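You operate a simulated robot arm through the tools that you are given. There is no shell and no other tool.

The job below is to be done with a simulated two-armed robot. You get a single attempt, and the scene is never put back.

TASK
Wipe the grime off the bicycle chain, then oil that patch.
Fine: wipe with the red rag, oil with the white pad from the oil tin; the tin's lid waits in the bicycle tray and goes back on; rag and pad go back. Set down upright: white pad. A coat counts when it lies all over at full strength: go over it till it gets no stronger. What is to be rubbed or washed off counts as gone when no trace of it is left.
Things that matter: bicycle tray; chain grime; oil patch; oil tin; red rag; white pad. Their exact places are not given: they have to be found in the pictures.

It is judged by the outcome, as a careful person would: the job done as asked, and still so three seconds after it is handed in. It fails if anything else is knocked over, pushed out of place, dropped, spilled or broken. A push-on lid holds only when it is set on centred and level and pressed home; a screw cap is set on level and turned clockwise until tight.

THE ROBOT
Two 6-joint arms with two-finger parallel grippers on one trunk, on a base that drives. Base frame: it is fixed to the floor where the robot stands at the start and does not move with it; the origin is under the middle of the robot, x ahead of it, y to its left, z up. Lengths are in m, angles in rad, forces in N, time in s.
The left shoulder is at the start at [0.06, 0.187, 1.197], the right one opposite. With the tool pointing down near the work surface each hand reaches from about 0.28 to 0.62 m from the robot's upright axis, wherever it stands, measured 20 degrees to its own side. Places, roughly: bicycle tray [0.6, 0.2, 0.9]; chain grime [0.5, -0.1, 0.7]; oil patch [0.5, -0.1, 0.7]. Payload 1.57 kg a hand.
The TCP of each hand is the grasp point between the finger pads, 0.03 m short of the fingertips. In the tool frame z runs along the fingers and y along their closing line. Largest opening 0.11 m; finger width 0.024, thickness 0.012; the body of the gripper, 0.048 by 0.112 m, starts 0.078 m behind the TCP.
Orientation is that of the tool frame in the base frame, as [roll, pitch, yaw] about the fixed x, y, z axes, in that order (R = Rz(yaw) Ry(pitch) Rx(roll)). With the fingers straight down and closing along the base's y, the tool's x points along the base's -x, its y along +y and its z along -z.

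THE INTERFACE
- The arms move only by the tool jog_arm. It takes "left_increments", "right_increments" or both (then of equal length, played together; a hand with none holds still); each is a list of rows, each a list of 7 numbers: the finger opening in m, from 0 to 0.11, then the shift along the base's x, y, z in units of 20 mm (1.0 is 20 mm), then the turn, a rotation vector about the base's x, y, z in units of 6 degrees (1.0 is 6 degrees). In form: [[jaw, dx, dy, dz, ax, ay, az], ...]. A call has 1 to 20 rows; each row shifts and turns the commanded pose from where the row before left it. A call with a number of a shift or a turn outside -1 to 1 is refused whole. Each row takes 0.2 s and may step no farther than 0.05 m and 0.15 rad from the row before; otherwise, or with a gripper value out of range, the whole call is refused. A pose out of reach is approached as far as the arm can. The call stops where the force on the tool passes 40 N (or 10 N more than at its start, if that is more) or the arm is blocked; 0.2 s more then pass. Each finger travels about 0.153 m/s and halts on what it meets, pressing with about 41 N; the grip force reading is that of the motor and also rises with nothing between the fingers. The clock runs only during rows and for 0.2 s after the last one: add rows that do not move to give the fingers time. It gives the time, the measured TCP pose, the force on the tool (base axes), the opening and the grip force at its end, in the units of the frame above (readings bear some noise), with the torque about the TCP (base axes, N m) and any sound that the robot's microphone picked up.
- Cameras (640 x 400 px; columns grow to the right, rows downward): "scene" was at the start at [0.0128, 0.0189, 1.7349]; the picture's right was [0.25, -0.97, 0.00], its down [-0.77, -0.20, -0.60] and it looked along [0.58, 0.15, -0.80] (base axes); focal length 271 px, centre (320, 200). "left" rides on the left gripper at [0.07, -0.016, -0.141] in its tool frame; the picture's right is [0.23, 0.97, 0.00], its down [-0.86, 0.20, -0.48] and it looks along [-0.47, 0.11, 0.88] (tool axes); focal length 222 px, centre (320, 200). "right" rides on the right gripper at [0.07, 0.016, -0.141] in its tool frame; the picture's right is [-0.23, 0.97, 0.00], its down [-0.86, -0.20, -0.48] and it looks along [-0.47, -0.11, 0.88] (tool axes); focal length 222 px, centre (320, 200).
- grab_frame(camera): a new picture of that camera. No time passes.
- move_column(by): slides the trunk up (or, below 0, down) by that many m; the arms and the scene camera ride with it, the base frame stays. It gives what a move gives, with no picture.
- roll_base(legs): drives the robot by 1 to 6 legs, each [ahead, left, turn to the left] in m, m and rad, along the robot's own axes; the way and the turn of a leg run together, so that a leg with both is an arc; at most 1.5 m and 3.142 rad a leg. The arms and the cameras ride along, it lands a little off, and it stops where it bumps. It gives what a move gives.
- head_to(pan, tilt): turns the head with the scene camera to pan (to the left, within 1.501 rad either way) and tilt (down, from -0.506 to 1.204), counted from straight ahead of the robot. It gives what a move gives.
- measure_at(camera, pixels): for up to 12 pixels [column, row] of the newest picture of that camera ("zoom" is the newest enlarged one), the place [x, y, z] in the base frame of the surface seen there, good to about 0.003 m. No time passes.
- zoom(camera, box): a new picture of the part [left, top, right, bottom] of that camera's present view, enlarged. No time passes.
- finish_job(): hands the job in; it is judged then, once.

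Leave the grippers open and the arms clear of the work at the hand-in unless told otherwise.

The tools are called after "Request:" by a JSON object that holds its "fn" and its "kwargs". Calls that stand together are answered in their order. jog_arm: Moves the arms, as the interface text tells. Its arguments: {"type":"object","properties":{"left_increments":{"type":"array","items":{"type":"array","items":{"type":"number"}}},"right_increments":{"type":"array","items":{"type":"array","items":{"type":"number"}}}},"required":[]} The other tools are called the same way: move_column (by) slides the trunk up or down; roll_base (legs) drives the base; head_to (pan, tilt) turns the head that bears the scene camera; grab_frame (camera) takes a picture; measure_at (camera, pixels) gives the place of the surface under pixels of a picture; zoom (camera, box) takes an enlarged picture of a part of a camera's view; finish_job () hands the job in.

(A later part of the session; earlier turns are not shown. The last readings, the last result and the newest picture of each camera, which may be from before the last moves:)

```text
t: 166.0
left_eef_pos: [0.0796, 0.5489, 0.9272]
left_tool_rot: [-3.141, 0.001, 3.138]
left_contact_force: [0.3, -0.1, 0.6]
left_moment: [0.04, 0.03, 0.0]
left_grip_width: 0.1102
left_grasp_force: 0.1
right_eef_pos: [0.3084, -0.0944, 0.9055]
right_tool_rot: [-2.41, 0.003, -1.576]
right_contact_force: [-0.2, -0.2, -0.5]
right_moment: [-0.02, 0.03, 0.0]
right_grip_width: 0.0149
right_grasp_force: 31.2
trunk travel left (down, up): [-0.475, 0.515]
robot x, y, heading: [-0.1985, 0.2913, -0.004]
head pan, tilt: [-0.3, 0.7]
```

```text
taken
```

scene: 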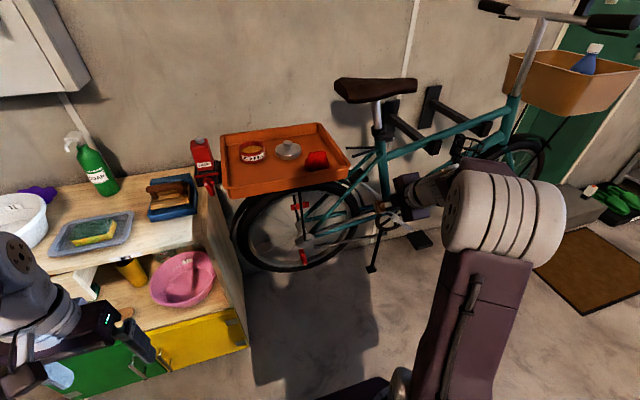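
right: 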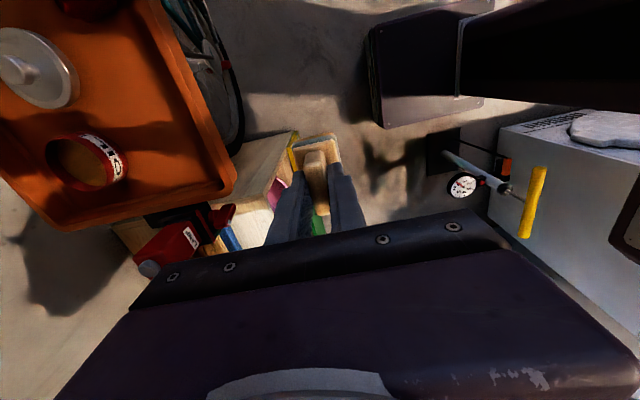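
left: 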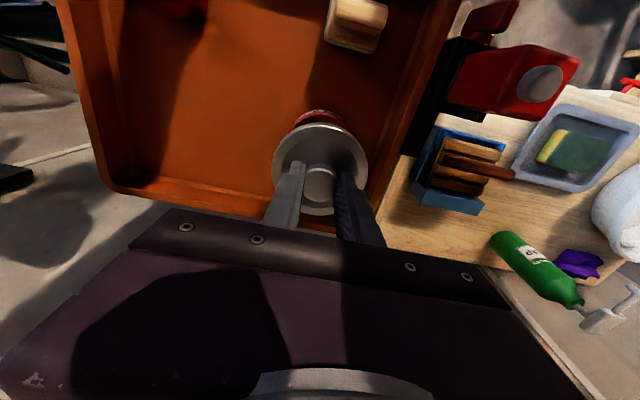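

Smooth. I finish the turn with 8 more steps.

Request:
{"fn": "jog_arm", "kwargs": {"right_increments": [[0.0, 0, 0, 0, 0, -1, 0], [0.0, 0, 0, 0, 0, -1, 0], [0.0, 0, 0, 0, 0, -1, 0], [0.0, 0, 0, 0, 0, -1, 0], [0.0, 0, 0, 0, 0, -1, 0], [0.0, 0, 0, 0, 0, -1, 0], [0.0, 0, 0, 0, 0, -1, 0], [0.0, 0, 0, 0, 0, -1, 0], [0.0, 0, 0, 0, 0, 0, 0]]}}

Request:
{"fn": "grab_frame", "kwargs": {"camera": "scene"}}

Request:
{"fn": "grab_frame", "kwargs": {"camera": "right"}}

```text
t: 167.7
left_eef_pos: [0.0726, 0.5487, 0.9283]
left_tool_rot: [-3.141, 0.007, 3.132]
left_contact_force: [-0.1, 0.2, 0.0]
left_moment: [-0.02, -0.02, 0.03]
left_grip_width: 0.1101
left_grasp_force: 0.0
right_eef_pos: [0.4398, -0.1143, 1.1759]
right_tool_rot: [-1.705, 0.004, -1.579]
right_contact_force: [-30.9, -1.9, 2.1]
right_moment: [0.04, 0.43, 0.82]
right_grip_width: 0.0151
right_grasp_force: 31.2
right hand out of reach, approached as far as the arm can: row 1, 2, 3, 4, 5, 6, 7, 8
trunk travel left (down, up): [-0.475, 0.515]
robot x, y, heading: [-0.202, 0.2927, -0.014]
head pan, tilt: [-0.3, 0.7]
stopped in row 8 (right hand): the force on the tool passed its limit at 50 N (the readings are from after the stop); the commanded pose is now the measured one
```

```text
taken
```

scene: 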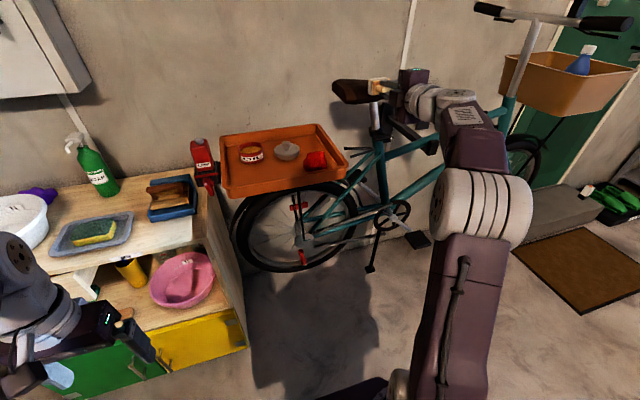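

```text
taken
```

right: 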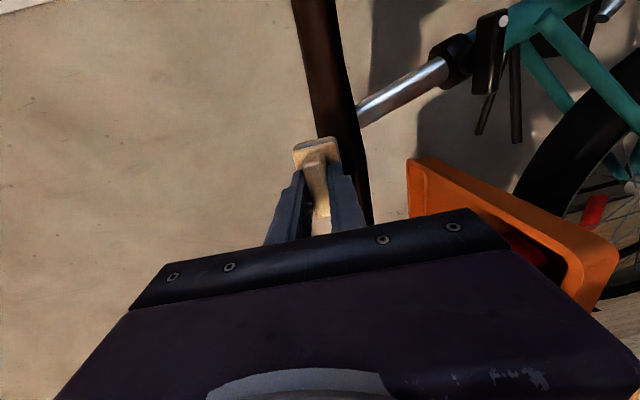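

The arm strayed upward near a singular pose and the pad bumped the seat's edge (force −31 N in x). I back off at once in −x.

Request:
{"fn": "jog_arm", "kwargs": {"right_increments": [[0.0, -0.5, 0, 0, 0, 0, 0], [0.0, -1, 0, 0, 0, 0, 0], [0.0, -1, 0, 0, 0, 0, 0]]}}

Request:
{"fn": "grab_frame", "kwargs": {"camera": "right"}}

Request:
{"fn": "grab_frame", "kwargs": {"camera": "scene"}}

```text
t: 168.4
left_eef_pos: [0.0787, 0.5467, 0.9284]
left_tool_rot: [-3.14, -0.001, 3.137]
left_contact_force: [0.6, 0.8, 0.2]
left_moment: [0.02, 0.0, -0.01]
left_grip_width: 0.1098
left_grasp_force: 0.2
right_eef_pos: [0.4065, -0.1138, 1.1899]
right_tool_rot: [-1.72, 0.006, -1.573]
right_contact_force: [-0.4, 0.2, -0.2]
right_moment: [-0.02, -0.02, 0.03]
right_grip_width: 0.0154
right_grasp_force: 30.9
right hand out of reach, approached as far as the arm can: row 2, 3
trunk travel left (down, up): [-0.475, 0.515]
robot x, y, heading: [-0.2026, 0.2936, -0.004]
head pan, tilt: [-0.3, 0.7]
```

```text
taken
```

right: 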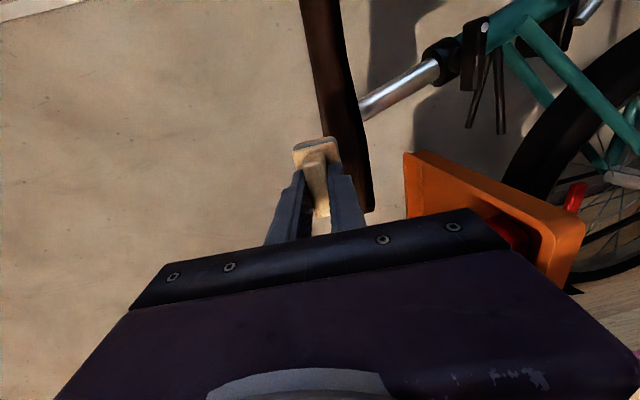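

```text
taken
```

scene: 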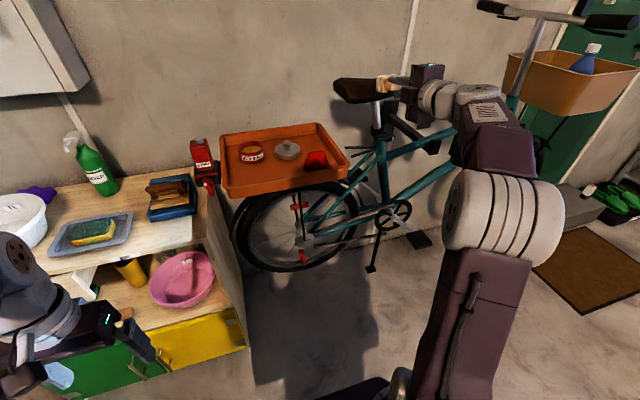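

Free again. I check the seat for displacement or marks and the pad's hold.

Request:
{"fn": "zoom", "kwargs": {"camera": "scene", "box": [320, 60, 460, 150]}}

Request:
{"fn": "measure_at", "kwargs": {"camera": "zoom", "pixels": [[70, 95], [120, 90], [180, 110], [90, 160], [200, 165], [300, 120], [320, 115], [340, 110]]}}

Request:
{"fn": "zoom", "kwargs": {"camera": "right", "box": [250, 100, 400, 250]}}

```text
4.44 times, centred on (390, 105) of scene
```

zoom: 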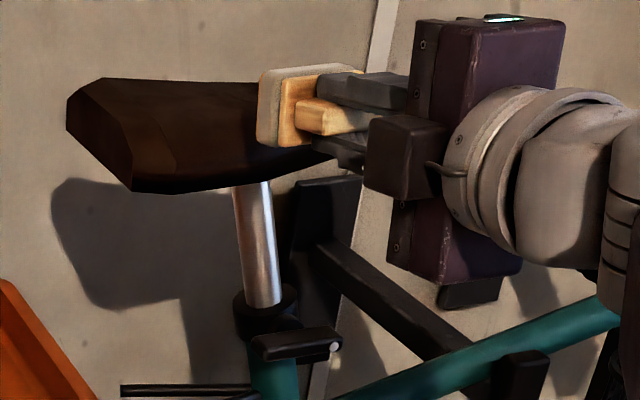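

```text
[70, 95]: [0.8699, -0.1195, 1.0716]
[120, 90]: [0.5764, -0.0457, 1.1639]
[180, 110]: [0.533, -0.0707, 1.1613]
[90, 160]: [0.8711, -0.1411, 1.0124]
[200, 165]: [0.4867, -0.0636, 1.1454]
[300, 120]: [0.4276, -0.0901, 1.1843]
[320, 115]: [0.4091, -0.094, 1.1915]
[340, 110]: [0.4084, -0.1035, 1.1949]
```

```text
2.67 times, centred on (325, 175) of right
```

zoom: 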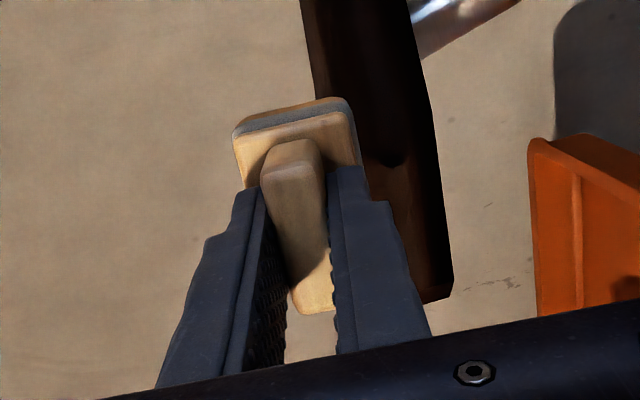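

The pad is still firmly held with an oily underside; the seat stays where it was. I drive the base back 0.1 m to get well clear of seat and tray before going down.

Request:
{"fn": "roll_base", "kwargs": {"legs": [[-0.1, 0.0, 0.0]]}}

Request:
{"fn": "move_column", "kwargs": {"by": -0.3}}

Request:
{"fn": "grab_frame", "kwargs": {"camera": "scene"}}

```text
t: 169.6
left_eef_pos: [-0.0238, 0.5475, 0.9278]
left_tool_rot: [-3.141, 0.001, 3.136]
left_contact_force: [0.7, 0.3, -0.8]
left_moment: [-0.01, -0.05, -0.02]
left_grip_width: 0.1098
left_grasp_force: 0.0
right_eef_pos: [0.3067, -0.115, 1.1911]
right_tool_rot: [-1.718, 0.008, -1.573]
right_contact_force: [-0.5, -1.1, 0.8]
right_moment: [-0.04, 0.01, -0.02]
right_grip_width: 0.0149
right_grasp_force: 30.4
trunk travel left (down, up): [-0.475, 0.515]
robot x, y, heading: [-0.3041, 0.2968, -0.001]
head pan, tilt: [-0.3, 0.7]
```

```text
t: 172.6
left_eef_pos: [-0.0233, 0.5478, 0.627]
left_tool_rot: [3.141, -0.001, 3.137]
left_contact_force: [0.7, -0.4, 0.7]
left_moment: [-0.01, 0.02, 0.03]
left_grip_width: 0.1099
left_grasp_force: 0.1
right_eef_pos: [0.3061, -0.1147, 0.8899]
right_tool_rot: [-1.719, 0.007, -1.572]
right_contact_force: [-0.5, 0.0, 0.3]
right_moment: [-0.02, 0.04, 0.01]
right_grip_width: 0.015
right_grasp_force: 30.9
trunk travel left (down, up): [-0.175, 0.815]
robot x, y, heading: [-0.3051, 0.2955, -0.004]
head pan, tilt: [-0.3, 0.7]
```

```text
taken
```

scene: 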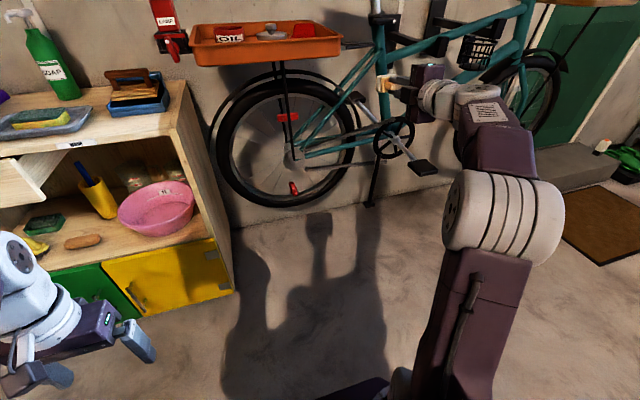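

Clear in front of everything: TCP (0.306,−0.115,0.890). I lower the hand in short batches, checking that the arm follows.

Request:
{"fn": "jog_arm", "kwargs": {"right_increments": [[0.0, 0, 0, -0.7, 0, 0, 0], [0.0, 0, 0, -0.7, 0, 0, 0], [0.0, 0, 0, -0.7, 0, 0, 0]]}}

```text
t: 173.4
left_eef_pos: [-0.0217, 0.5489, 0.627]
left_tool_rot: [3.14, -0.001, 3.136]
left_contact_force: [0.0, 0.2, 0.5]
left_moment: [0.0, -0.03, 0.01]
left_grip_width: 0.1097
left_grasp_force: 0.0
right_eef_pos: [0.3222, -0.1213, 0.8788]
right_tool_rot: [-1.723, 0.008, -1.573]
right_contact_force: [0.3, -0.2, -0.3]
right_moment: [0.02, 0.04, 0.02]
right_grip_width: 0.015
right_grasp_force: 30.8
right hand out of reach, approached as far as the arm can: row 1, 2, 3
trunk travel left (down, up): [-0.175, 0.815]
robot x, y, heading: [-0.2985, 0.2967, -0.006]
head pan, tilt: [-0.3, 0.7]
```

The arm balks again: likely a wrist-roll limit from the +90° yaw I chose for this grip. The pad is symmetric, so I'll go back to tool-down and turn the hand by −180° to the opposite yaw. First I turn back toward tool-down in small batches.

Request:
{"fn": "jog_arm", "kwargs": {"right_increments": [[0.0, -0.2, 0, 0, 0, 1, 0], [0.0, -0.2, 0, 0, 0, 1, 0], [0.0, -0.2, 0, 0, 0, 1, 0]]}}

```text
t: 174.2
left_eef_pos: [-0.023, 0.5483, 0.6272]
left_tool_rot: [3.139, 0.0, 3.136]
left_contact_force: [-0.7, 0.4, -0.5]
left_moment: [0.0, -0.01, 0.04]
left_grip_width: 0.11
left_grasp_force: 0.1
right_eef_pos: [0.3104, -0.1214, 0.878]
right_tool_rot: [-2.034, 0.007, -1.575]
right_contact_force: [0.8, 0.4, 0.0]
right_moment: [0.02, 0.01, -0.05]
right_grip_width: 0.0148
right_grasp_force: 31.1
trunk travel left (down, up): [-0.175, 0.815]
robot x, y, heading: [-0.3018, 0.2942, -0.004]
head pan, tilt: [-0.3, 0.7]
```

It follows well in this direction. I continue to tool-down.

Request:
{"fn": "jog_arm", "kwargs": {"right_increments": [[0.0, 0, 0, 0, 0, 1, 0], [0.0, 0, 0, 0, 0, 1, 0], [0.0, 0, 0, 0, 0, 1, 0], [0.0, 0, 0, 0, 0, 1, 0], [0.0, 0, 0, 0, 0, 1, 0]]}}

Request:
{"fn": "grab_frame", "kwargs": {"camera": "scene"}}

```text
t: 175.4
left_eef_pos: [-0.0234, 0.5488, 0.6274]
left_tool_rot: [3.141, 0.001, 3.135]
left_contact_force: [0.7, 0.8, 0.9]
left_moment: [0.01, 0.0, -0.02]
left_grip_width: 0.1101
left_grasp_force: 0.1
right_eef_pos: [0.2341, -0.0953, 0.8101]
right_tool_rot: [-2.557, 0.005, -1.577]
right_contact_force: [-0.5, 0.7, -0.2]
right_moment: [0.0, -0.01, -0.01]
right_grip_width: 0.0152
right_grasp_force: 31.0
right hand out of reach, approached as far as the arm can: row 1, 2, 3, 4, 5
trunk travel left (down, up): [-0.175, 0.815]
robot x, y, heading: [-0.301, 0.2942, -0.008]
head pan, tilt: [-0.3, 0.7]
```

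```text
taken
```

scene: 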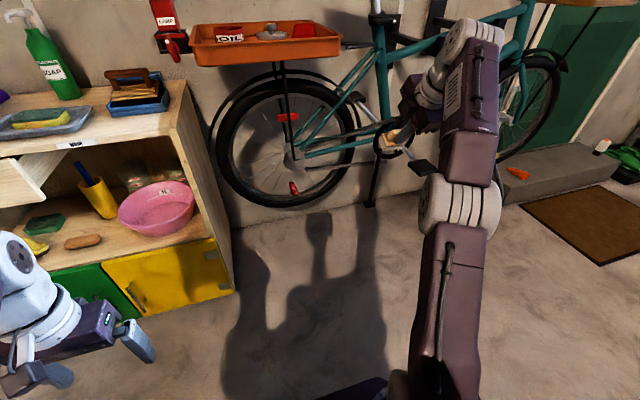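

Drifting a little but turning. I add forward motion and continue the last 33°.

Request:
{"fn": "jog_arm", "kwargs": {"right_increments": [[0.0, 0.3, 0, 0.3, 0, 1, 0], [0.0, 0.3, 0, 0.3, 0, 1, 0], [0.0, 0.3, 0, 0.3, 0, 1, 0]]}}

```text
t: 176.2
left_eef_pos: [-0.0228, 0.5483, 0.6276]
left_tool_rot: [3.14, -0.001, 3.137]
left_contact_force: [0.1, 0.0, 0.9]
left_moment: [0.01, -0.02, 0.0]
left_grip_width: 0.1099
left_grasp_force: 0.1
right_eef_pos: [0.1835, -0.07, 0.7703]
right_tool_rot: [-2.872, 0.002, -1.577]
right_contact_force: [0.3, -0.4, -0.2]
right_moment: [-0.02, 0.01, -0.01]
right_grip_width: 0.0148
right_grasp_force: 30.8
right hand out of reach, approached as far as the arm can: row 1, 2, 3
trunk travel left (down, up): [-0.175, 0.815]
robot x, y, heading: [-0.3046, 0.2936, -0.003]
head pan, tilt: [-0.3, 0.7]
```

I see the arm is simply near full stretch here. I lower the hand while finishing the turn to tool-down.

Request:
{"fn": "jog_arm", "kwargs": {"right_increments": [[0.0, 0, 0, -1, 0, 0.5, 0], [0.0, 0, 0, -1, 0, 0.5, 0], [0.0, 0, 0, -1, 0, 0.5, 0], [0.0, 0, 0, -1, 0, 0.5, 0], [0.0, 0, 0, -0.5, 0, 0.55, 0], [0.0, 0, 0, 0, 0, 0, 0]]}}

Request:
{"fn": "grab_frame", "kwargs": {"camera": "right"}}

Request:
{"fn": "grab_frame", "kwargs": {"camera": "scene"}}

```text
t: 177.6
left_eef_pos: [-0.0228, 0.5478, 0.6278]
left_tool_rot: [-3.141, 0.0, 3.137]
left_contact_force: [-0.1, -0.3, 0.0]
left_moment: [0.03, 0.05, 0.01]
left_grip_width: 0.1102
left_grasp_force: 0.1
right_eef_pos: [0.1857, -0.0686, 0.6799]
right_tool_rot: [-3.138, 0.0, -1.577]
right_contact_force: [-0.4, -0.2, 0.8]
right_moment: [0.0, -0.03, 0.02]
right_grip_width: 0.0148
right_grasp_force: 31.2
trunk travel left (down, up): [-0.175, 0.815]
robot x, y, heading: [-0.3025, 0.2937, -0.005]
head pan, tilt: [-0.3, 0.7]
```

```text
taken
```

right: 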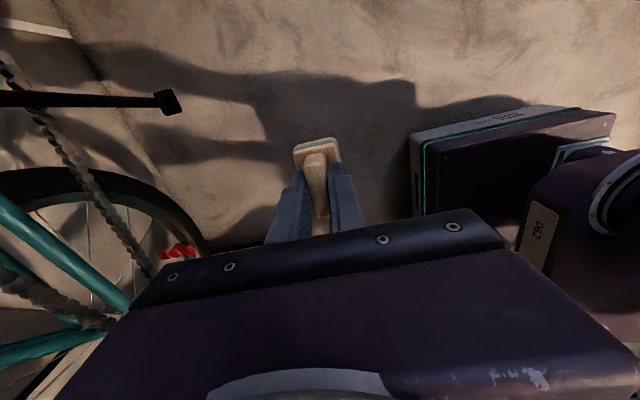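

```text
taken
```

scene: 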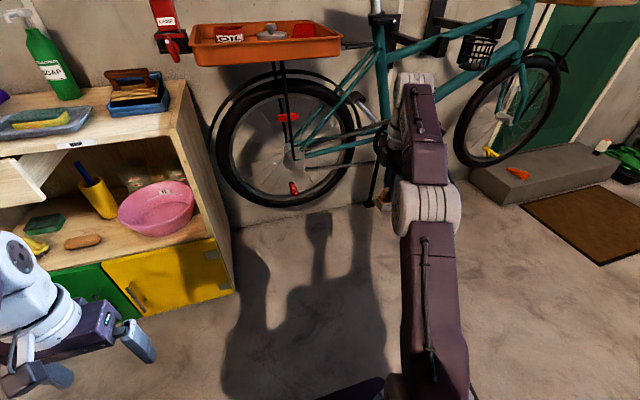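

Tool-down again at (0.186,−0.069,0.680), pad well held. I turn the hand −90° about z, back to the roll that worked with the rag (the pad's long side will then stand upright, which covers the chain's height well).

Request:
{"fn": "jog_arm", "kwargs": {"right_increments": [[0.0, 0, 0, 0, 0, 0, -1], [0.0, 0, 0, 0, 0, 0, -1], [0.0, 0, 0, 0, 0, 0, -1], [0.0, 0, 0, 0, 0, 0, -1], [0.0, 0, 0, 0, 0, 0, -1], [0.0, 0, 0, 0, 0, 0, -1], [0.0, 0, 0, 0, 0, 0, -1], [0.0, 0, 0, 0, 0, 0, -1], [0.0, 0, 0, 0, 0, 0, -1], [0.0, 0, 0, 0, 0, 0, -1], [0.0, 0, 0, 0, 0, 0, -1], [0.0, 0, 0, 0, 0, 0, -1], [0.0, 0, 0, 0, 0, 0, -1], [0.0, 0, 0, 0, 0, 0, -1], [0.0, 0, 0, 0, 0, 0, -0.95], [0.0, 0, 0, 0, 0, 0, 0]]}}

Request:
{"fn": "grab_frame", "kwargs": {"camera": "right"}}

```text
t: 181.0
left_eef_pos: [-0.0223, 0.548, 0.6279]
left_tool_rot: [3.141, 0.002, 3.136]
left_contact_force: [-0.5, -0.6, -0.3]
left_moment: [-0.06, -0.02, 0.01]
left_grip_width: 0.11
left_grasp_force: 0.1
right_eef_pos: [0.1855, -0.0689, 0.6809]
right_tool_rot: [-3.137, 0.0, 3.139]
right_contact_force: [-0.5, -0.3, -0.6]
right_moment: [0.0, 0.0, -0.02]
right_grip_width: 0.0146
right_grasp_force: 30.7
trunk travel left (down, up): [-0.175, 0.815]
robot x, y, heading: [-0.3041, 0.2912, -0.006]
head pan, tilt: [-0.3, 0.7]
```

```text
taken
```

right: 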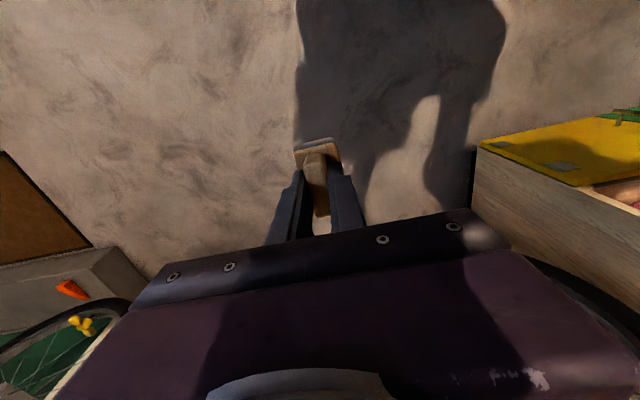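

Roll restored. The reverse turn went smoothly at a spot 0.45 m ahead of the shoulder and 0.06 above it, so I go to that same relative spot, (0.21,−0.10,0.61), which is far from everything.

Request:
{"fn": "jog_arm", "kwargs": {"right_increments": [[0.0, 0.3, -0.4, -0.9, 0, 0, 0], [0.0, 0.3, -0.4, -0.9, 0, 0, 0], [0.0, 0.3, -0.4, -0.9, 0, 0, 0], [0.0, 0.3, -0.4, -0.9, 0, 0, 0], [0.0, 0, 0, 0, 0, 0, 0]]}}

Request:
{"fn": "jog_arm", "kwargs": {"right_increments": [[0.0, 0, 0, 0, 0, -1, 0], [0.0, 0, 0, 0, 0, -1, 0], [0.0, 0, 0, 0, 0, -1, 0], [0.0, 0, 0, 0, 0, -1, 0], [0.0, 0, 0, 0, 0, -1, 0]]}}

```text
t: 182.2
left_eef_pos: [-0.0221, 0.5486, 0.6264]
left_tool_rot: [3.141, -0.002, 3.136]
left_contact_force: [-0.5, -0.9, 0.6]
left_moment: [-0.01, -0.01, -0.01]
left_grip_width: 0.1101
left_grasp_force: 0.0
right_eef_pos: [0.21, -0.101, 0.6079]
right_tool_rot: [-3.138, -0.001, 3.14]
right_contact_force: [0.3, 0.2, -0.7]
right_moment: [0.01, 0.04, 0.01]
right_grip_width: 0.0154
right_grasp_force: 30.9
trunk travel left (down, up): [-0.175, 0.815]
robot x, y, heading: [-0.3036, 0.2914, -0.003]
head pan, tilt: [-0.3, 0.7]
```

```text
t: 183.4
left_eef_pos: [-0.0225, 0.5482, 0.6277]
left_tool_rot: [3.141, 0.0, 3.135]
left_contact_force: [0.1, 0.5, -0.3]
left_moment: [0.01, -0.02, 0.0]
left_grip_width: 0.1102
left_grasp_force: 0.1
right_eef_pos: [0.2108, -0.1011, 0.6081]
right_tool_rot: [-3.135, 0.525, 3.141]
right_contact_force: [0.7, 0.4, -1.2]
right_moment: [0.02, 0.0, -0.01]
right_grip_width: 0.015
right_grasp_force: 30.9
trunk travel left (down, up): [-0.175, 0.815]
robot x, y, heading: [-0.3023, 0.2913, -0.009]
head pan, tilt: [-0.3, 0.7]
```

30° turned cleanly. Another 18°.

Request:
{"fn": "jog_arm", "kwargs": {"right_increments": [[0.0, 0, 0, 0, 0, -1, 0], [0.0, 0, 0, 0, 0, -1, 0], [0.0, 0, 0, 0, 0, -1, 0]]}}

```text
t: 184.2
left_eef_pos: [-0.024, 0.5491, 0.6276]
left_tool_rot: [3.141, 0.0, 3.136]
left_contact_force: [0.2, 0.9, 0.4]
left_moment: [0.0, 0.01, -0.01]
left_grip_width: 0.1103
left_grasp_force: 0.1
right_eef_pos: [0.2114, -0.1023, 0.609]
right_tool_rot: [-3.14, 0.838, 3.139]
right_contact_force: [-0.3, 0.4, -0.1]
right_moment: [-0.02, 0.04, 0.02]
right_grip_width: 0.015
right_grasp_force: 31.2
trunk travel left (down, up): [-0.175, 0.815]
robot x, y, heading: [-0.3044, 0.2924, -0.003]
head pan, tilt: [-0.3, 0.7]
```

Past the former sticking point (48°) without trouble. Another 18°.

Request:
{"fn": "jog_arm", "kwargs": {"right_increments": [[0.0, 0.2, 0, 0, 0, -1, 0], [0.0, 0.2, 0, 0.1, 0, -1, 0], [0.0, 0.2, 0, 0.1, 0, -1, 0]]}}

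```text
t: 185.0
left_eef_pos: [-0.0231, 0.5476, 0.628]
left_tool_rot: [3.141, 0.0, 3.138]
left_contact_force: [-0.3, 0.1, 0.3]
left_moment: [0.0, -0.02, -0.01]
left_grip_width: 0.1101
left_grasp_force: 0.2
right_eef_pos: [0.2229, -0.1022, 0.6123]
right_tool_rot: [-3.141, 1.153, 3.137]
right_contact_force: [0.3, 0.7, -1.5]
right_moment: [-0.01, 0.04, 0.02]
right_grip_width: 0.0149
right_grasp_force: 30.8
trunk travel left (down, up): [-0.175, 0.815]
robot x, y, heading: [-0.3021, 0.2949, -0.011]
head pan, tilt: [-0.3, 0.7]
```

Request:
{"fn": "jog_arm", "kwargs": {"right_increments": [[0.0, 0.2, 0, 0.2, 0, -1, 0], [0.0, 0.2, 0, 0.2, 0, -1, 0], [0.0, 0.2, 0, 0.2, 0, -1, 0], [0.0, 0.2, 0, 0.2, 0, -0.98, 0], [0.0, 0, 0, 0, 0, 0, 0]]}}

Request:
{"fn": "grab_frame", "kwargs": {"camera": "scene"}}

Request:
{"fn": "grab_frame", "kwargs": {"camera": "right"}}

```text
t: 186.2
left_eef_pos: [-0.0216, 0.5478, 0.6269]
left_tool_rot: [-3.139, 0.0, 3.135]
left_contact_force: [0.7, -0.2, 0.0]
left_moment: [0.02, -0.01, 0.0]
left_grip_width: 0.1102
left_grasp_force: 0.1
right_eef_pos: [0.2378, -0.1005, 0.6276]
right_tool_rot: [2.31, 1.569, 2.305]
right_contact_force: [-0.9, -0.1, -0.9]
right_moment: [-0.01, 0.03, 0.0]
right_grip_width: 0.0149
right_grasp_force: 30.6
trunk travel left (down, up): [-0.175, 0.815]
robot x, y, heading: [-0.303, 0.2906, -0.006]
head pan, tilt: [-0.3, 0.7]
```

```text
taken
```

scene: 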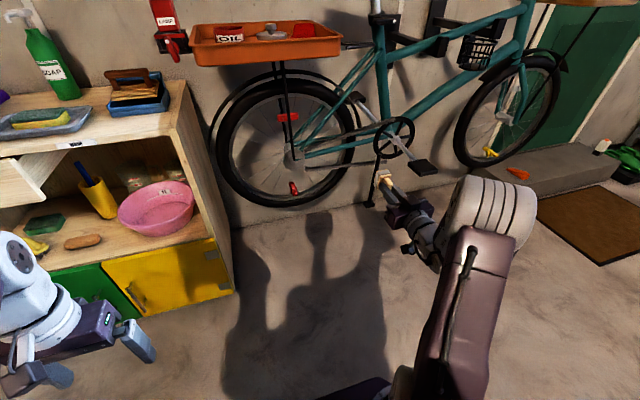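

```text
taken
```

right: 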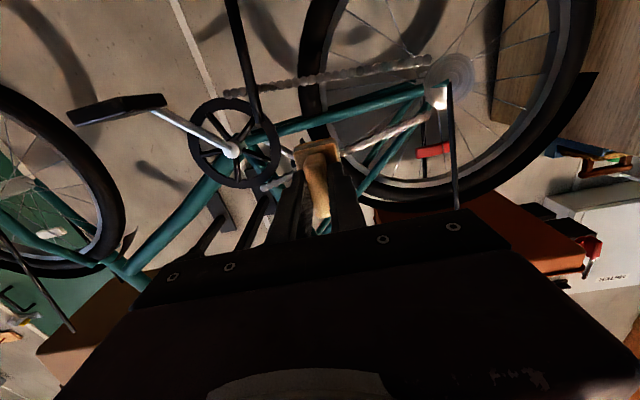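

Horizontal, square to +x. I check how the pad sits in the fingers.

Request:
{"fn": "zoom", "kwargs": {"camera": "right", "box": [260, 110, 380, 240]}}

Request:
{"fn": "zoom", "kwargs": {"camera": "scene", "box": [340, 150, 420, 230]}}

Request:
{"fn": "zoom", "kwargs": {"camera": "scene", "box": [330, 60, 430, 140]}}

```text
3.08 times, centred on (320, 175) of right
```

zoom: 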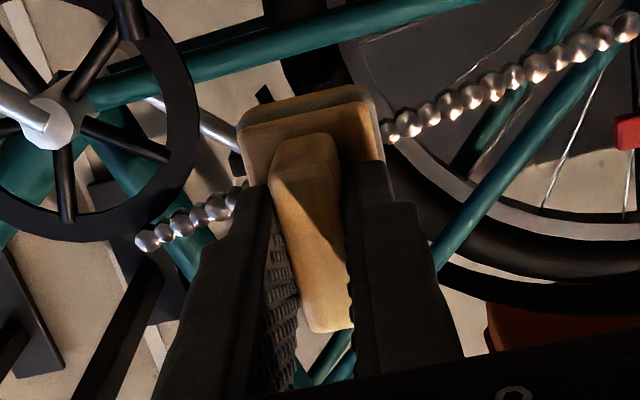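

```text
5.00 times, centred on (380, 190) of scene
```

zoom: 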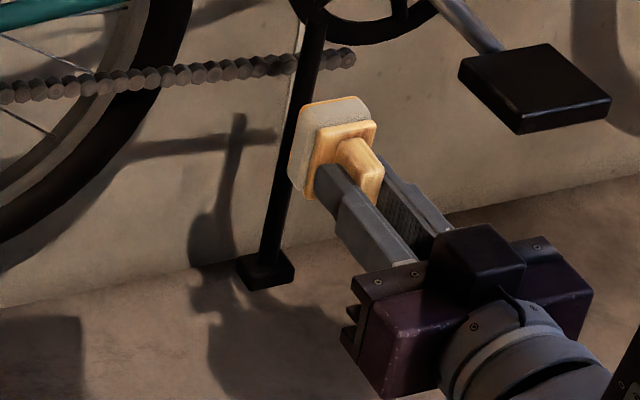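

```text
5.00 times, centred on (380, 100) of scene
```

zoom: 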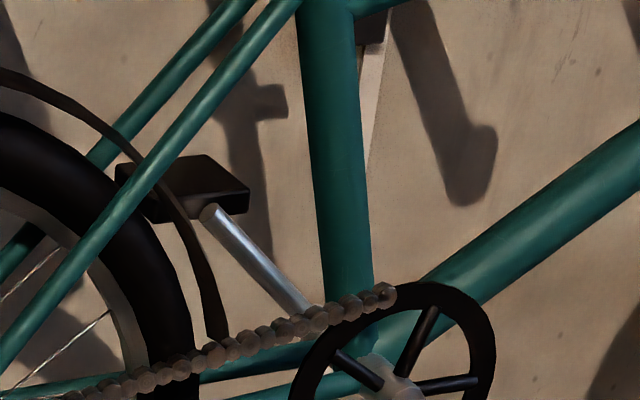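

The pad sits square with the oily face forward. I move up to z≈0.687 and forward to x≈0.40 in front of the chain's cleaned stretch.

Request:
{"fn": "jog_arm", "kwargs": {"right_increments": [[0.0, 1, 0, 0.37, 0, 0, 0], [0.0, 1, 0, 0.37, 0, 0, 0], [0.0, 1, 0, 0.37, 0, 0, 0], [0.0, 1, 0, 0.37, 0, 0, 0], [0.0, 1, 0, 0.37, 0, 0, 0], [0.0, 1, 0, 0.37, 0, 0, 0], [0.0, 1, 0, 0.37, 0, 0, 0], [0.0, 1, 0, 0.37, 0, 0, 0], [0.0, 0, 0, 0, 0, 0, 0]]}}

Request:
{"fn": "zoom", "kwargs": {"camera": "scene", "box": [310, 90, 438, 190]}}

```text
t: 188.2
left_eef_pos: [-0.0234, 0.5488, 0.6274]
left_tool_rot: [-3.14, 0.001, 3.137]
left_contact_force: [0.0, 0.2, 0.0]
left_moment: [0.02, 0.01, 0.0]
left_grip_width: 0.1099
left_grasp_force: 0.0
right_eef_pos: [0.3984, -0.1008, 0.6871]
right_tool_rot: [2.614, 1.567, 2.612]
right_contact_force: [0.0, -0.3, -0.4]
right_moment: [-0.04, -0.03, -0.01]
right_grip_width: 0.0151
right_grasp_force: 31.0
trunk travel left (down, up): [-0.175, 0.815]
robot x, y, heading: [-0.3046, 0.2964, -0.003]
head pan, tilt: [-0.3, 0.7]
```

```text
4.00 times, centred on (374, 140) of scene
```

zoom: 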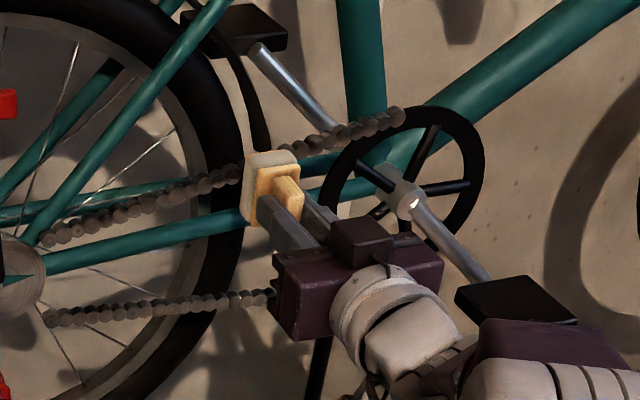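

Free of flags. I creep forward: 20 mm, then 1.5–2 mm steps till touching.

Request:
{"fn": "jog_arm", "kwargs": {"right_increments": [[0.0, 0.25, 0, 0, 0, 0, 0], [0.0, 0.25, 0, 0, 0, 0, 0], [0.0, 0.25, 0, 0, 0, 0, 0], [0.0, 0.2, 0, 0, 0, 0, 0], [0.0, 0, 0, 0, 0, 0, 0]]}}

Request:
{"fn": "jog_arm", "kwargs": {"right_increments": [[0.0, 0.08, 0, 0, 0, 0, 0], [0.0, 0.08, 0, 0, 0, 0, 0], [0.0, 0, 0, 0, 0, 0, 0]]}}

```text
t: 189.4
left_eef_pos: [-0.0217, 0.5485, 0.6267]
left_tool_rot: [3.141, 0.001, 3.136]
left_contact_force: [-0.2, 0.1, 0.2]
left_moment: [-0.04, -0.02, 0.01]
left_grip_width: 0.1097
left_grasp_force: 0.0
right_eef_pos: [0.4177, -0.1017, 0.687]
right_tool_rot: [2.516, 1.568, 2.514]
right_contact_force: [0.8, 0.9, 0.3]
right_moment: [-0.02, 0.0, 0.04]
right_grip_width: 0.0146
right_grasp_force: 30.5
trunk travel left (down, up): [-0.175, 0.815]
robot x, y, heading: [-0.2996, 0.2986, -0.009]
head pan, tilt: [-0.3, 0.7]
```

```text
t: 190.2
left_eef_pos: [-0.0234, 0.5475, 0.6264]
left_tool_rot: [3.141, -0.001, 3.136]
left_contact_force: [-0.4, -0.8, 0.0]
left_moment: [0.0, 0.0, -0.01]
left_grip_width: 0.1099
left_grasp_force: 0.1
right_eef_pos: [0.4203, -0.1025, 0.6878]
right_tool_rot: [2.602, 1.568, 2.597]
right_contact_force: [-0.7, 0.2, -0.8]
right_moment: [0.05, 0.02, -0.03]
right_grip_width: 0.0149
right_grasp_force: 30.8
trunk travel left (down, up): [-0.175, 0.815]
robot x, y, heading: [-0.3033, 0.293, -0.0]
head pan, tilt: [-0.3, 0.7]
```

Request:
{"fn": "jog_arm", "kwargs": {"right_increments": [[0.0, 0.08, 0, 0, 0, 0, 0], [0.0, 0.08, 0, 0, 0, 0, 0], [0.0, 0, 0, 0, 0, 0, 0]]}}

```text
t: 191.0
left_eef_pos: [-0.0237, 0.5481, 0.6274]
left_tool_rot: [3.141, -0.003, 3.136]
left_contact_force: [0.1, -0.3, -0.1]
left_moment: [0.0, 0.01, -0.01]
left_grip_width: 0.11
left_grasp_force: 0.1
right_eef_pos: [0.4232, -0.1021, 0.6871]
right_tool_rot: [2.512, 1.567, 2.51]
right_contact_force: [-3.2, 0.7, 0.7]
right_moment: [-0.01, 0.04, 0.08]
right_grip_width: 0.0149
right_grasp_force: 31.0
trunk travel left (down, up): [-0.175, 0.815]
robot x, y, heading: [-0.3018, 0.2952, -0.003]
head pan, tilt: [-0.3, 0.7]
```

Touching with 3 N at x 0.4232. I press 1 mm more and stroke toward the right end, then back.

Request:
{"fn": "jog_arm", "kwargs": {"right_increments": [[0.0, 0.05, 0, 0, 0, 0, 0], [0.0, 0, -0.4, 0.075, 0, 0, 0], [0.0, 0, -0.4, 0.075, 0, 0, 0], [0.0, 0, -0.4, 0.075, 0, 0, 0], [0.0, 0, -0.4, 0.075, 0, 0, 0], [0.0, 0, 0, 0, 0, 0, 0]]}}

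Request:
{"fn": "zoom", "kwargs": {"camera": "scene", "box": [310, 100, 406, 160]}}

```text
t: 192.4
left_eef_pos: [-0.0229, 0.5487, 0.6278]
left_tool_rot: [3.14, 0.003, 3.138]
left_contact_force: [0.6, -0.1, -0.4]
left_moment: [0.0, -0.01, 0.0]
left_grip_width: 0.11
left_grasp_force: 0.0
right_eef_pos: [0.4246, -0.1331, 0.6948]
right_tool_rot: [2.028, 1.57, 2.025]
right_contact_force: [-10.9, 2.1, 0.2]
right_moment: [0.07, 0.19, 0.4]
right_grip_width: 0.015
right_grasp_force: 30.7
trunk travel left (down, up): [-0.175, 0.815]
robot x, y, heading: [-0.3004, 0.2926, -0.004]
head pan, tilt: [-0.3, 0.7]
```

```text
6.67 times, centred on (358, 130) of scene
```

zoom: 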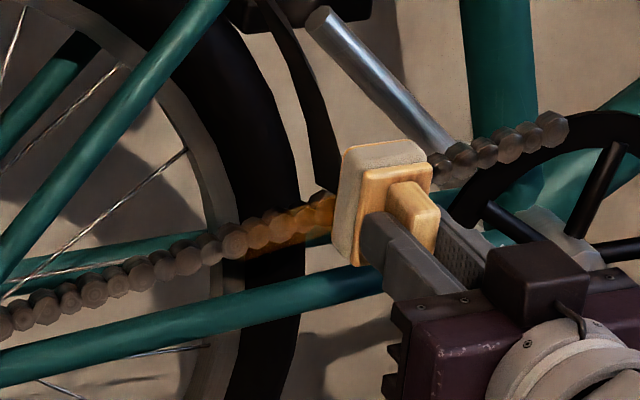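

An amber coat appears on the wiped part. I stroke on to the left end in two batches.

Request:
{"fn": "jog_arm", "kwargs": {"right_increments": [[0.0, 0, 0.4, -0.075, 0, 0, 0], [0.0, 0, 0.4, -0.075, 0, 0, 0], [0.0, 0, 0.4, -0.075, 0, 0, 0], [0.0, 0, 0.4, -0.075, 0, 0, 0], [0.0, 0, 0.4, -0.075, 0, 0, 0], [0.0, 0, 0.4, -0.075, 0, 0, 0], [0.0, 0, 0.4, -0.075, 0, 0, 0], [0.0, 0, 0.4, -0.075, 0, 0, 0]]}}

Request:
{"fn": "zoom", "kwargs": {"camera": "scene", "box": [310, 100, 406, 160]}}

```text
t: 194.2
left_eef_pos: [-0.0232, 0.5477, 0.6267]
left_tool_rot: [-3.141, 0.002, 3.137]
left_contact_force: [-0.5, 0.3, 0.4]
left_moment: [0.0, -0.01, 0.0]
left_grip_width: 0.1099
left_grasp_force: 0.0
right_eef_pos: [0.4237, -0.0699, 0.684]
right_tool_rot: [2.207, 1.57, 2.203]
right_contact_force: [-7.6, -3.8, 0.4]
right_moment: [-0.07, 0.15, -0.04]
right_grip_width: 0.0147
right_grasp_force: 31.4
trunk travel left (down, up): [-0.175, 0.815]
robot x, y, heading: [-0.3036, 0.2931, -0.003]
head pan, tilt: [-0.3, 0.7]
```

```text
6.67 times, centred on (358, 130) of scene
```

zoom: 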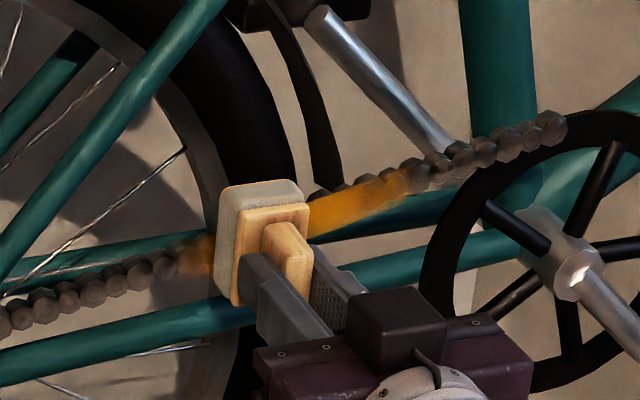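

The right part is now strongly coated. On to the left end.

Request:
{"fn": "jog_arm", "kwargs": {"right_increments": [[0.0, 0, 0.4, -0.075, 0, 0, 0], [0.0, 0, 0.4, -0.075, 0, 0, 0], [0.0, 0, 0.4, -0.075, 0, 0, 0], [0.0, 0, 0.4, -0.075, 0, 0, 0], [0.0, 0, 0.4, -0.075, 0, 0, 0]]}}

Request:
{"fn": "zoom", "kwargs": {"camera": "scene", "box": [310, 100, 406, 160]}}

```text
t: 195.4
left_eef_pos: [-0.023, 0.5479, 0.6274]
left_tool_rot: [3.14, 0.002, 3.137]
left_contact_force: [-0.8, -0.2, -0.2]
left_moment: [0.0, 0.01, 0.03]
left_grip_width: 0.1099
left_grasp_force: 0.0
right_eef_pos: [0.4234, -0.0285, 0.674]
right_tool_rot: [1.604, 1.567, 1.601]
right_contact_force: [-11.7, -3.3, -0.1]
right_moment: [-0.05, 0.18, 0.0]
right_grip_width: 0.0147
right_grasp_force: 31.1
trunk travel left (down, up): [-0.175, 0.815]
robot x, y, heading: [-0.3034, 0.2967, -0.004]
head pan, tilt: [-0.3, 0.7]
```

```text
6.67 times, centred on (358, 130) of scene
```

zoom: 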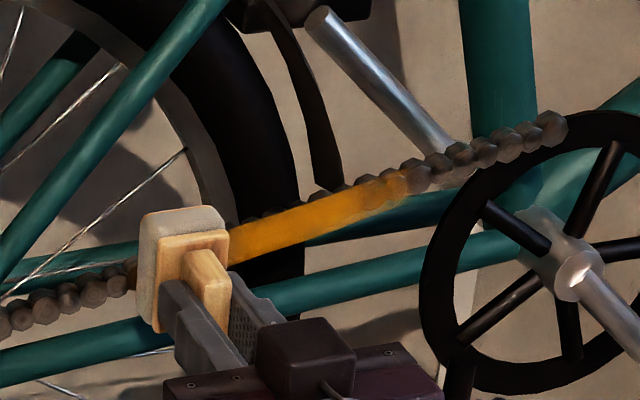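

Request:
{"fn": "jog_arm", "kwargs": {"right_increments": [[0.0, 0, 0.4, -0.075, 0, 0, 0], [0.0, 0, 0.4, -0.075, 0, 0, 0], [0.0, 0, 0.4, -0.075, 0, 0, 0], [0.0, 0, 0.4, -0.075, 0, 0, 0]]}}

Request:
{"fn": "zoom", "kwargs": {"camera": "scene", "box": [310, 100, 406, 160]}}

```text
t: 196.4
left_eef_pos: [-0.0239, 0.5479, 0.6269]
left_tool_rot: [3.141, -0.001, 3.138]
left_contact_force: [-0.4, -0.1, 0.4]
left_moment: [-0.02, -0.02, 0.01]
left_grip_width: 0.1098
left_grasp_force: 0.1
right_eef_pos: [0.4239, 0.0018, 0.6687]
right_tool_rot: [2.361, 1.567, 2.356]
right_contact_force: [-8.1, -2.6, 0.1]
right_moment: [-0.04, 0.14, -0.04]
right_grip_width: 0.015
right_grasp_force: 30.7
trunk travel left (down, up): [-0.175, 0.815]
robot x, y, heading: [-0.3056, 0.2944, -0.001]
head pan, tilt: [-0.3, 0.7]
```

```text
6.67 times, centred on (358, 130) of scene
```

zoom: 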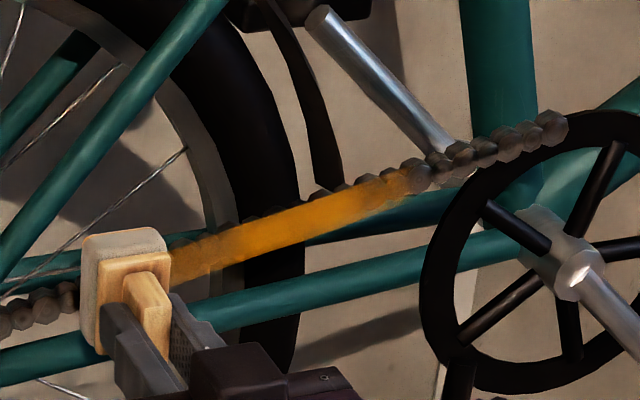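

No reach trouble. Now a full stroke back to the right end, beyond it a little (y −0.142).

Request:
{"fn": "jog_arm", "kwargs": {"right_increments": [[0.0, 0, -0.4, 0.075, 0, 0, 0], [0.0, 0, -0.4, 0.075, 0, 0, 0], [0.0, 0, -0.4, 0.075, 0, 0, 0], [0.0, 0, -0.4, 0.075, 0, 0, 0], [0.0, 0, -0.4, 0.075, 0, 0, 0], [0.0, 0, -0.4, 0.075, 0, 0, 0], [0.0, 0, -0.4, 0.075, 0, 0, 0], [0.0, 0, -0.4, 0.075, 0, 0, 0], [0.0, 0, -0.4, 0.075, 0, 0, 0], [0.0, 0, -0.4, 0.075, 0, 0, 0], [0.0, 0, -0.4, 0.075, 0, 0, 0], [0.0, 0, -0.4, 0.075, 0, 0, 0], [0.0, 0, -0.4, 0.075, 0, 0, 0], [0.0, 0, -0.4, 0.075, 0, 0, 0], [0.0, 0, -0.4, 0.075, 0, 0, 0], [0.0, 0, -0.4, 0.075, 0, 0, 0], [0.0, 0, -0.4, 0.075, 0, 0, 0], [0.0, 0, -0.4, 0.075, 0, 0, 0]]}}

Request:
{"fn": "zoom", "kwargs": {"camera": "scene", "box": [310, 100, 406, 160]}}

```text
t: 200.2
left_eef_pos: [-0.0213, 0.5479, 0.627]
left_tool_rot: [-3.141, 0.0, 3.135]
left_contact_force: [0.5, 0.3, 0.3]
left_moment: [-0.01, -0.02, -0.03]
left_grip_width: 0.1097
left_grasp_force: 0.0
right_eef_pos: [0.4241, -0.1397, 0.696]
right_tool_rot: [2.32, 1.568, 2.314]
right_contact_force: [-2.9, 0.3, -0.6]
right_moment: [0.03, 0.04, 0.08]
right_grip_width: 0.0148
right_grasp_force: 30.8
trunk travel left (down, up): [-0.175, 0.815]
robot x, y, heading: [-0.2997, 0.2927, -0.003]
head pan, tilt: [-0.3, 0.7]
```

```text
6.67 times, centred on (358, 130) of scene
```

zoom: 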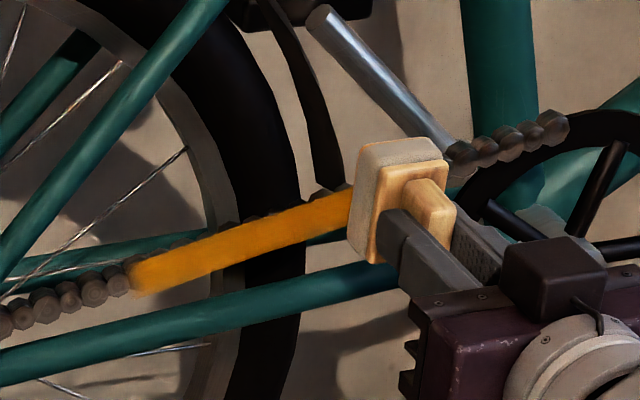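

The coat is a strong amber band now. Pressure at the right end was light (3 N), so I add 0.8 mm and rub the right end to and fro, then stroke all the way left.

Request:
{"fn": "jog_arm", "kwargs": {"right_increments": [[0.0, 0.04, 0, 0, 0, 0, 0], [0.0, 0, 0.4, -0.075, 0, 0, 0], [0.0, 0, 0.4, -0.075, 0, 0, 0], [0.0, 0, 0.4, -0.075, 0, 0, 0], [0.0, 0, -0.4, 0.075, 0, 0, 0], [0.0, 0, -0.4, 0.075, 0, 0, 0], [0.0, 0, -0.4, 0.075, 0, 0, 0], [0.0, 0, 0.4, -0.075, 0, 0, 0], [0.0, 0, 0.4, -0.075, 0, 0, 0], [0.0, 0, 0.4, -0.075, 0, 0, 0], [0.0, 0, 0.4, -0.075, 0, 0, 0], [0.0, 0, 0.4, -0.075, 0, 0, 0], [0.0, 0, 0.4, -0.075, 0, 0, 0]]}}

Request:
{"fn": "zoom", "kwargs": {"camera": "scene", "box": [310, 100, 406, 160]}}

```text
t: 203.0
left_eef_pos: [-0.0243, 0.548, 0.6274]
left_tool_rot: [-3.141, 0.002, 3.137]
left_contact_force: [0.6, 0.0, 0.4]
left_moment: [0.01, -0.02, 0.01]
left_grip_width: 0.1103
left_grasp_force: 0.1
right_eef_pos: [0.4249, -0.0941, 0.687]
right_tool_rot: [1.893, 1.569, 1.89]
right_contact_force: [-16.3, -5.8, 1.4]
right_moment: [-0.08, 0.24, -0.04]
right_grip_width: 0.0147
right_grasp_force: 30.9
trunk travel left (down, up): [-0.175, 0.815]
robot x, y, heading: [-0.3033, 0.2931, -0.005]
head pan, tilt: [-0.3, 0.7]
```

```text
6.67 times, centred on (358, 130) of scene
```

zoom: 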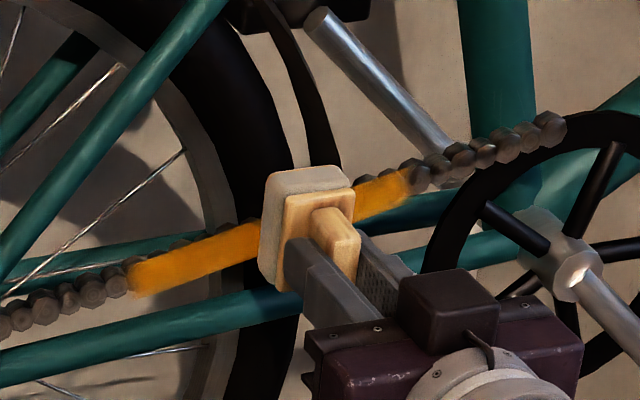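

Continue the stroke to the left end and rub there to and fro.

Request:
{"fn": "jog_arm", "kwargs": {"right_increments": [[0.0, 0, 0.4, -0.075, 0, 0, 0], [0.0, 0, 0.4, -0.075, 0, 0, 0], [0.0, 0, 0.4, -0.075, 0, 0, 0], [0.0, 0, 0.4, -0.075, 0, 0, 0], [0.0, 0, 0.4, -0.075, 0, 0, 0], [0.0, 0, 0.4, -0.075, 0, 0, 0], [0.0, 0, 0.4, -0.075, 0, 0, 0], [0.0, 0, 0.4, -0.075, 0, 0, 0], [0.0, 0, 0.4, -0.075, 0, 0, 0], [0.0, 0, 0.4, -0.075, 0, 0, 0], [0.0, 0, 0.4, -0.075, 0, 0, 0], [0.0, 0, 0.4, -0.075, 0, 0, 0], [0.0, 0, -0.4, 0.075, 0, 0, 0], [0.0, 0, -0.4, 0.075, 0, 0, 0], [0.0, 0, -0.4, 0.075, 0, 0, 0], [0.0, 0, 0.4, -0.075, 0, 0, 0], [0.0, 0, 0.4, -0.075, 0, 0, 0], [0.0, 0, 0.4, -0.075, 0, 0, 0]]}}

Request:
{"fn": "zoom", "kwargs": {"camera": "scene", "box": [310, 100, 406, 160]}}

```text
t: 206.8
left_eef_pos: [-0.0231, 0.5487, 0.6273]
left_tool_rot: [-3.14, 0.0, 3.136]
left_contact_force: [0.0, 0.2, -0.9]
left_moment: [0.02, 0.0, 0.03]
left_grip_width: 0.11
left_grasp_force: 0.0
right_eef_pos: [0.4243, 0.0009, 0.6697]
right_tool_rot: [2.445, 1.568, 2.437]
right_contact_force: [-8.1, -2.5, -0.4]
right_moment: [-0.07, 0.14, 0.0]
right_grip_width: 0.0152
right_grasp_force: 30.4
trunk travel left (down, up): [-0.175, 0.815]
robot x, y, heading: [-0.3052, 0.2943, -0.008]
head pan, tilt: [-0.3, 0.7]
```

```text
6.67 times, centred on (358, 130) of scene
```

zoom: 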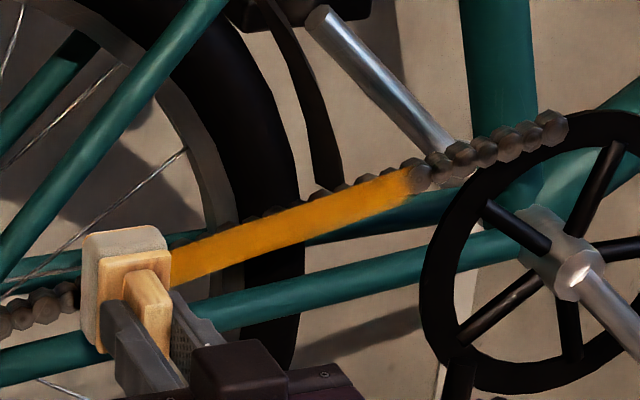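

Solid amber. One more full stroke to the right, with the pad 3 mm higher, then rub the right end, and back off to inspect.

Request:
{"fn": "jog_arm", "kwargs": {"right_increments": [[0.0, 0, -0.2, 0.2, 0, 0, 0], [0.0, 0, -0.5, 0.09, 0, 0, 0], [0.0, 0, -0.5, 0.09, 0, 0, 0], [0.0, 0, -0.5, 0.09, 0, 0, 0], [0.0, 0, -0.5, 0.09, 0, 0, 0], [0.0, 0, -0.5, 0.09, 0, 0, 0], [0.0, 0, -0.5, 0.09, 0, 0, 0], [0.0, 0, -0.5, 0.09, 0, 0, 0], [0.0, 0, -0.5, 0.09, 0, 0, 0], [0.0, 0, -0.5, 0.09, 0, 0, 0], [0.0, 0, -0.5, 0.09, 0, 0, 0], [0.0, 0, -0.5, 0.09, 0, 0, 0], [0.0, 0, -0.5, 0.09, 0, 0, 0], [0.0, 0, -0.5, 0.09, 0, 0, 0], [0.0, 0, -0.5, 0.09, 0, 0, 0], [0.0, 0.03, 0.5, -0.09, 0, 0, 0], [0.0, 0, 0.5, -0.09, 0, 0, 0], [0.0, 0, -0.5, 0.09, 0, 0, 0], [0.0, 0, -0.5, 0.09, 0, 0, 0]]}}

Request:
{"fn": "jog_arm", "kwargs": {"right_increments": [[0.0, -0.5, 0, 0, 0, 0, 0], [0.0, -1, 0, -0.5, 0, 0, 0], [0.0, -1, 0, -1, 0, 0, 0], [0.0, -1, 0, -1, 0, 0, 0], [0.0, -1, 0, -0.5, 0, 0, 0], [0.0, 0, 0, 0, 0, 0, 0]]}}

Request:
{"fn": "zoom", "kwargs": {"camera": "scene", "box": [318, 108, 382, 148]}}

Request:
{"fn": "zoom", "kwargs": {"camera": "scene", "box": [350, 112, 382, 132]}}

Request:
{"fn": "zoom", "kwargs": {"camera": "scene", "box": [322, 128, 354, 148]}}

```text
t: 210.8
left_eef_pos: [-0.0251, 0.5499, 0.6279]
left_tool_rot: [-3.141, 0.001, 3.135]
left_contact_force: [0.0, 0.5, -0.7]
left_moment: [0.04, 0.03, -0.04]
left_grip_width: 0.1097
left_grasp_force: 0.0
right_eef_pos: [0.427, -0.1401, 0.6985]
right_tool_rot: [-2.091, 1.57, -2.094]
right_contact_force: [-21.1, 7.0, -1.4]
right_moment: [0.09, 0.5, 0.8]
right_grip_width: 0.0151
right_grasp_force: 30.9
trunk travel left (down, up): [-0.175, 0.815]
robot x, y, heading: [-0.3042, 0.295, -0.008]
head pan, tilt: [-0.3, 0.7]
```

```text
t: 212.2
left_eef_pos: [-0.0227, 0.5491, 0.6274]
left_tool_rot: [3.142, -0.001, 3.136]
left_contact_force: [0.1, 0.4, -0.3]
left_moment: [0.01, -0.01, 0.0]
left_grip_width: 0.1097
left_grasp_force: 0.1
right_eef_pos: [0.3365, -0.1391, 0.6363]
right_tool_rot: [2.555, 1.569, 2.55]
right_contact_force: [-0.3, -0.1, -0.4]
right_moment: [0.0, 0.01, 0.0]
right_grip_width: 0.0148
right_grasp_force: 30.7
trunk travel left (down, up): [-0.175, 0.815]
robot x, y, heading: [-0.3068, 0.2942, -0.002]
head pan, tilt: [-0.3, 0.7]
```

```text
10.00 times, centred on (350, 128) of scene
```

zoom: 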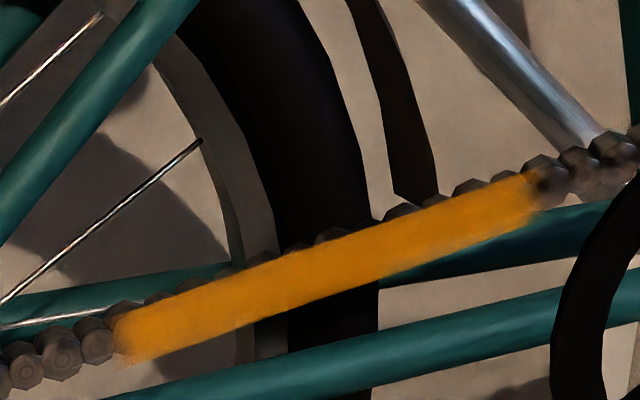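

```text
16.00 times, centred on (366, 122) of scene
```

zoom: 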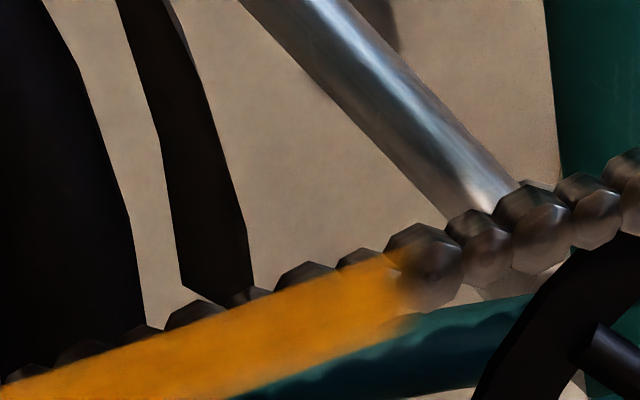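

```text
16.00 times, centred on (338, 138) of scene
```

zoom: 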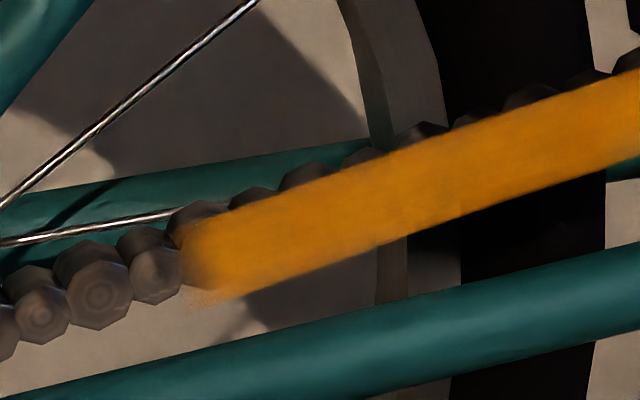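

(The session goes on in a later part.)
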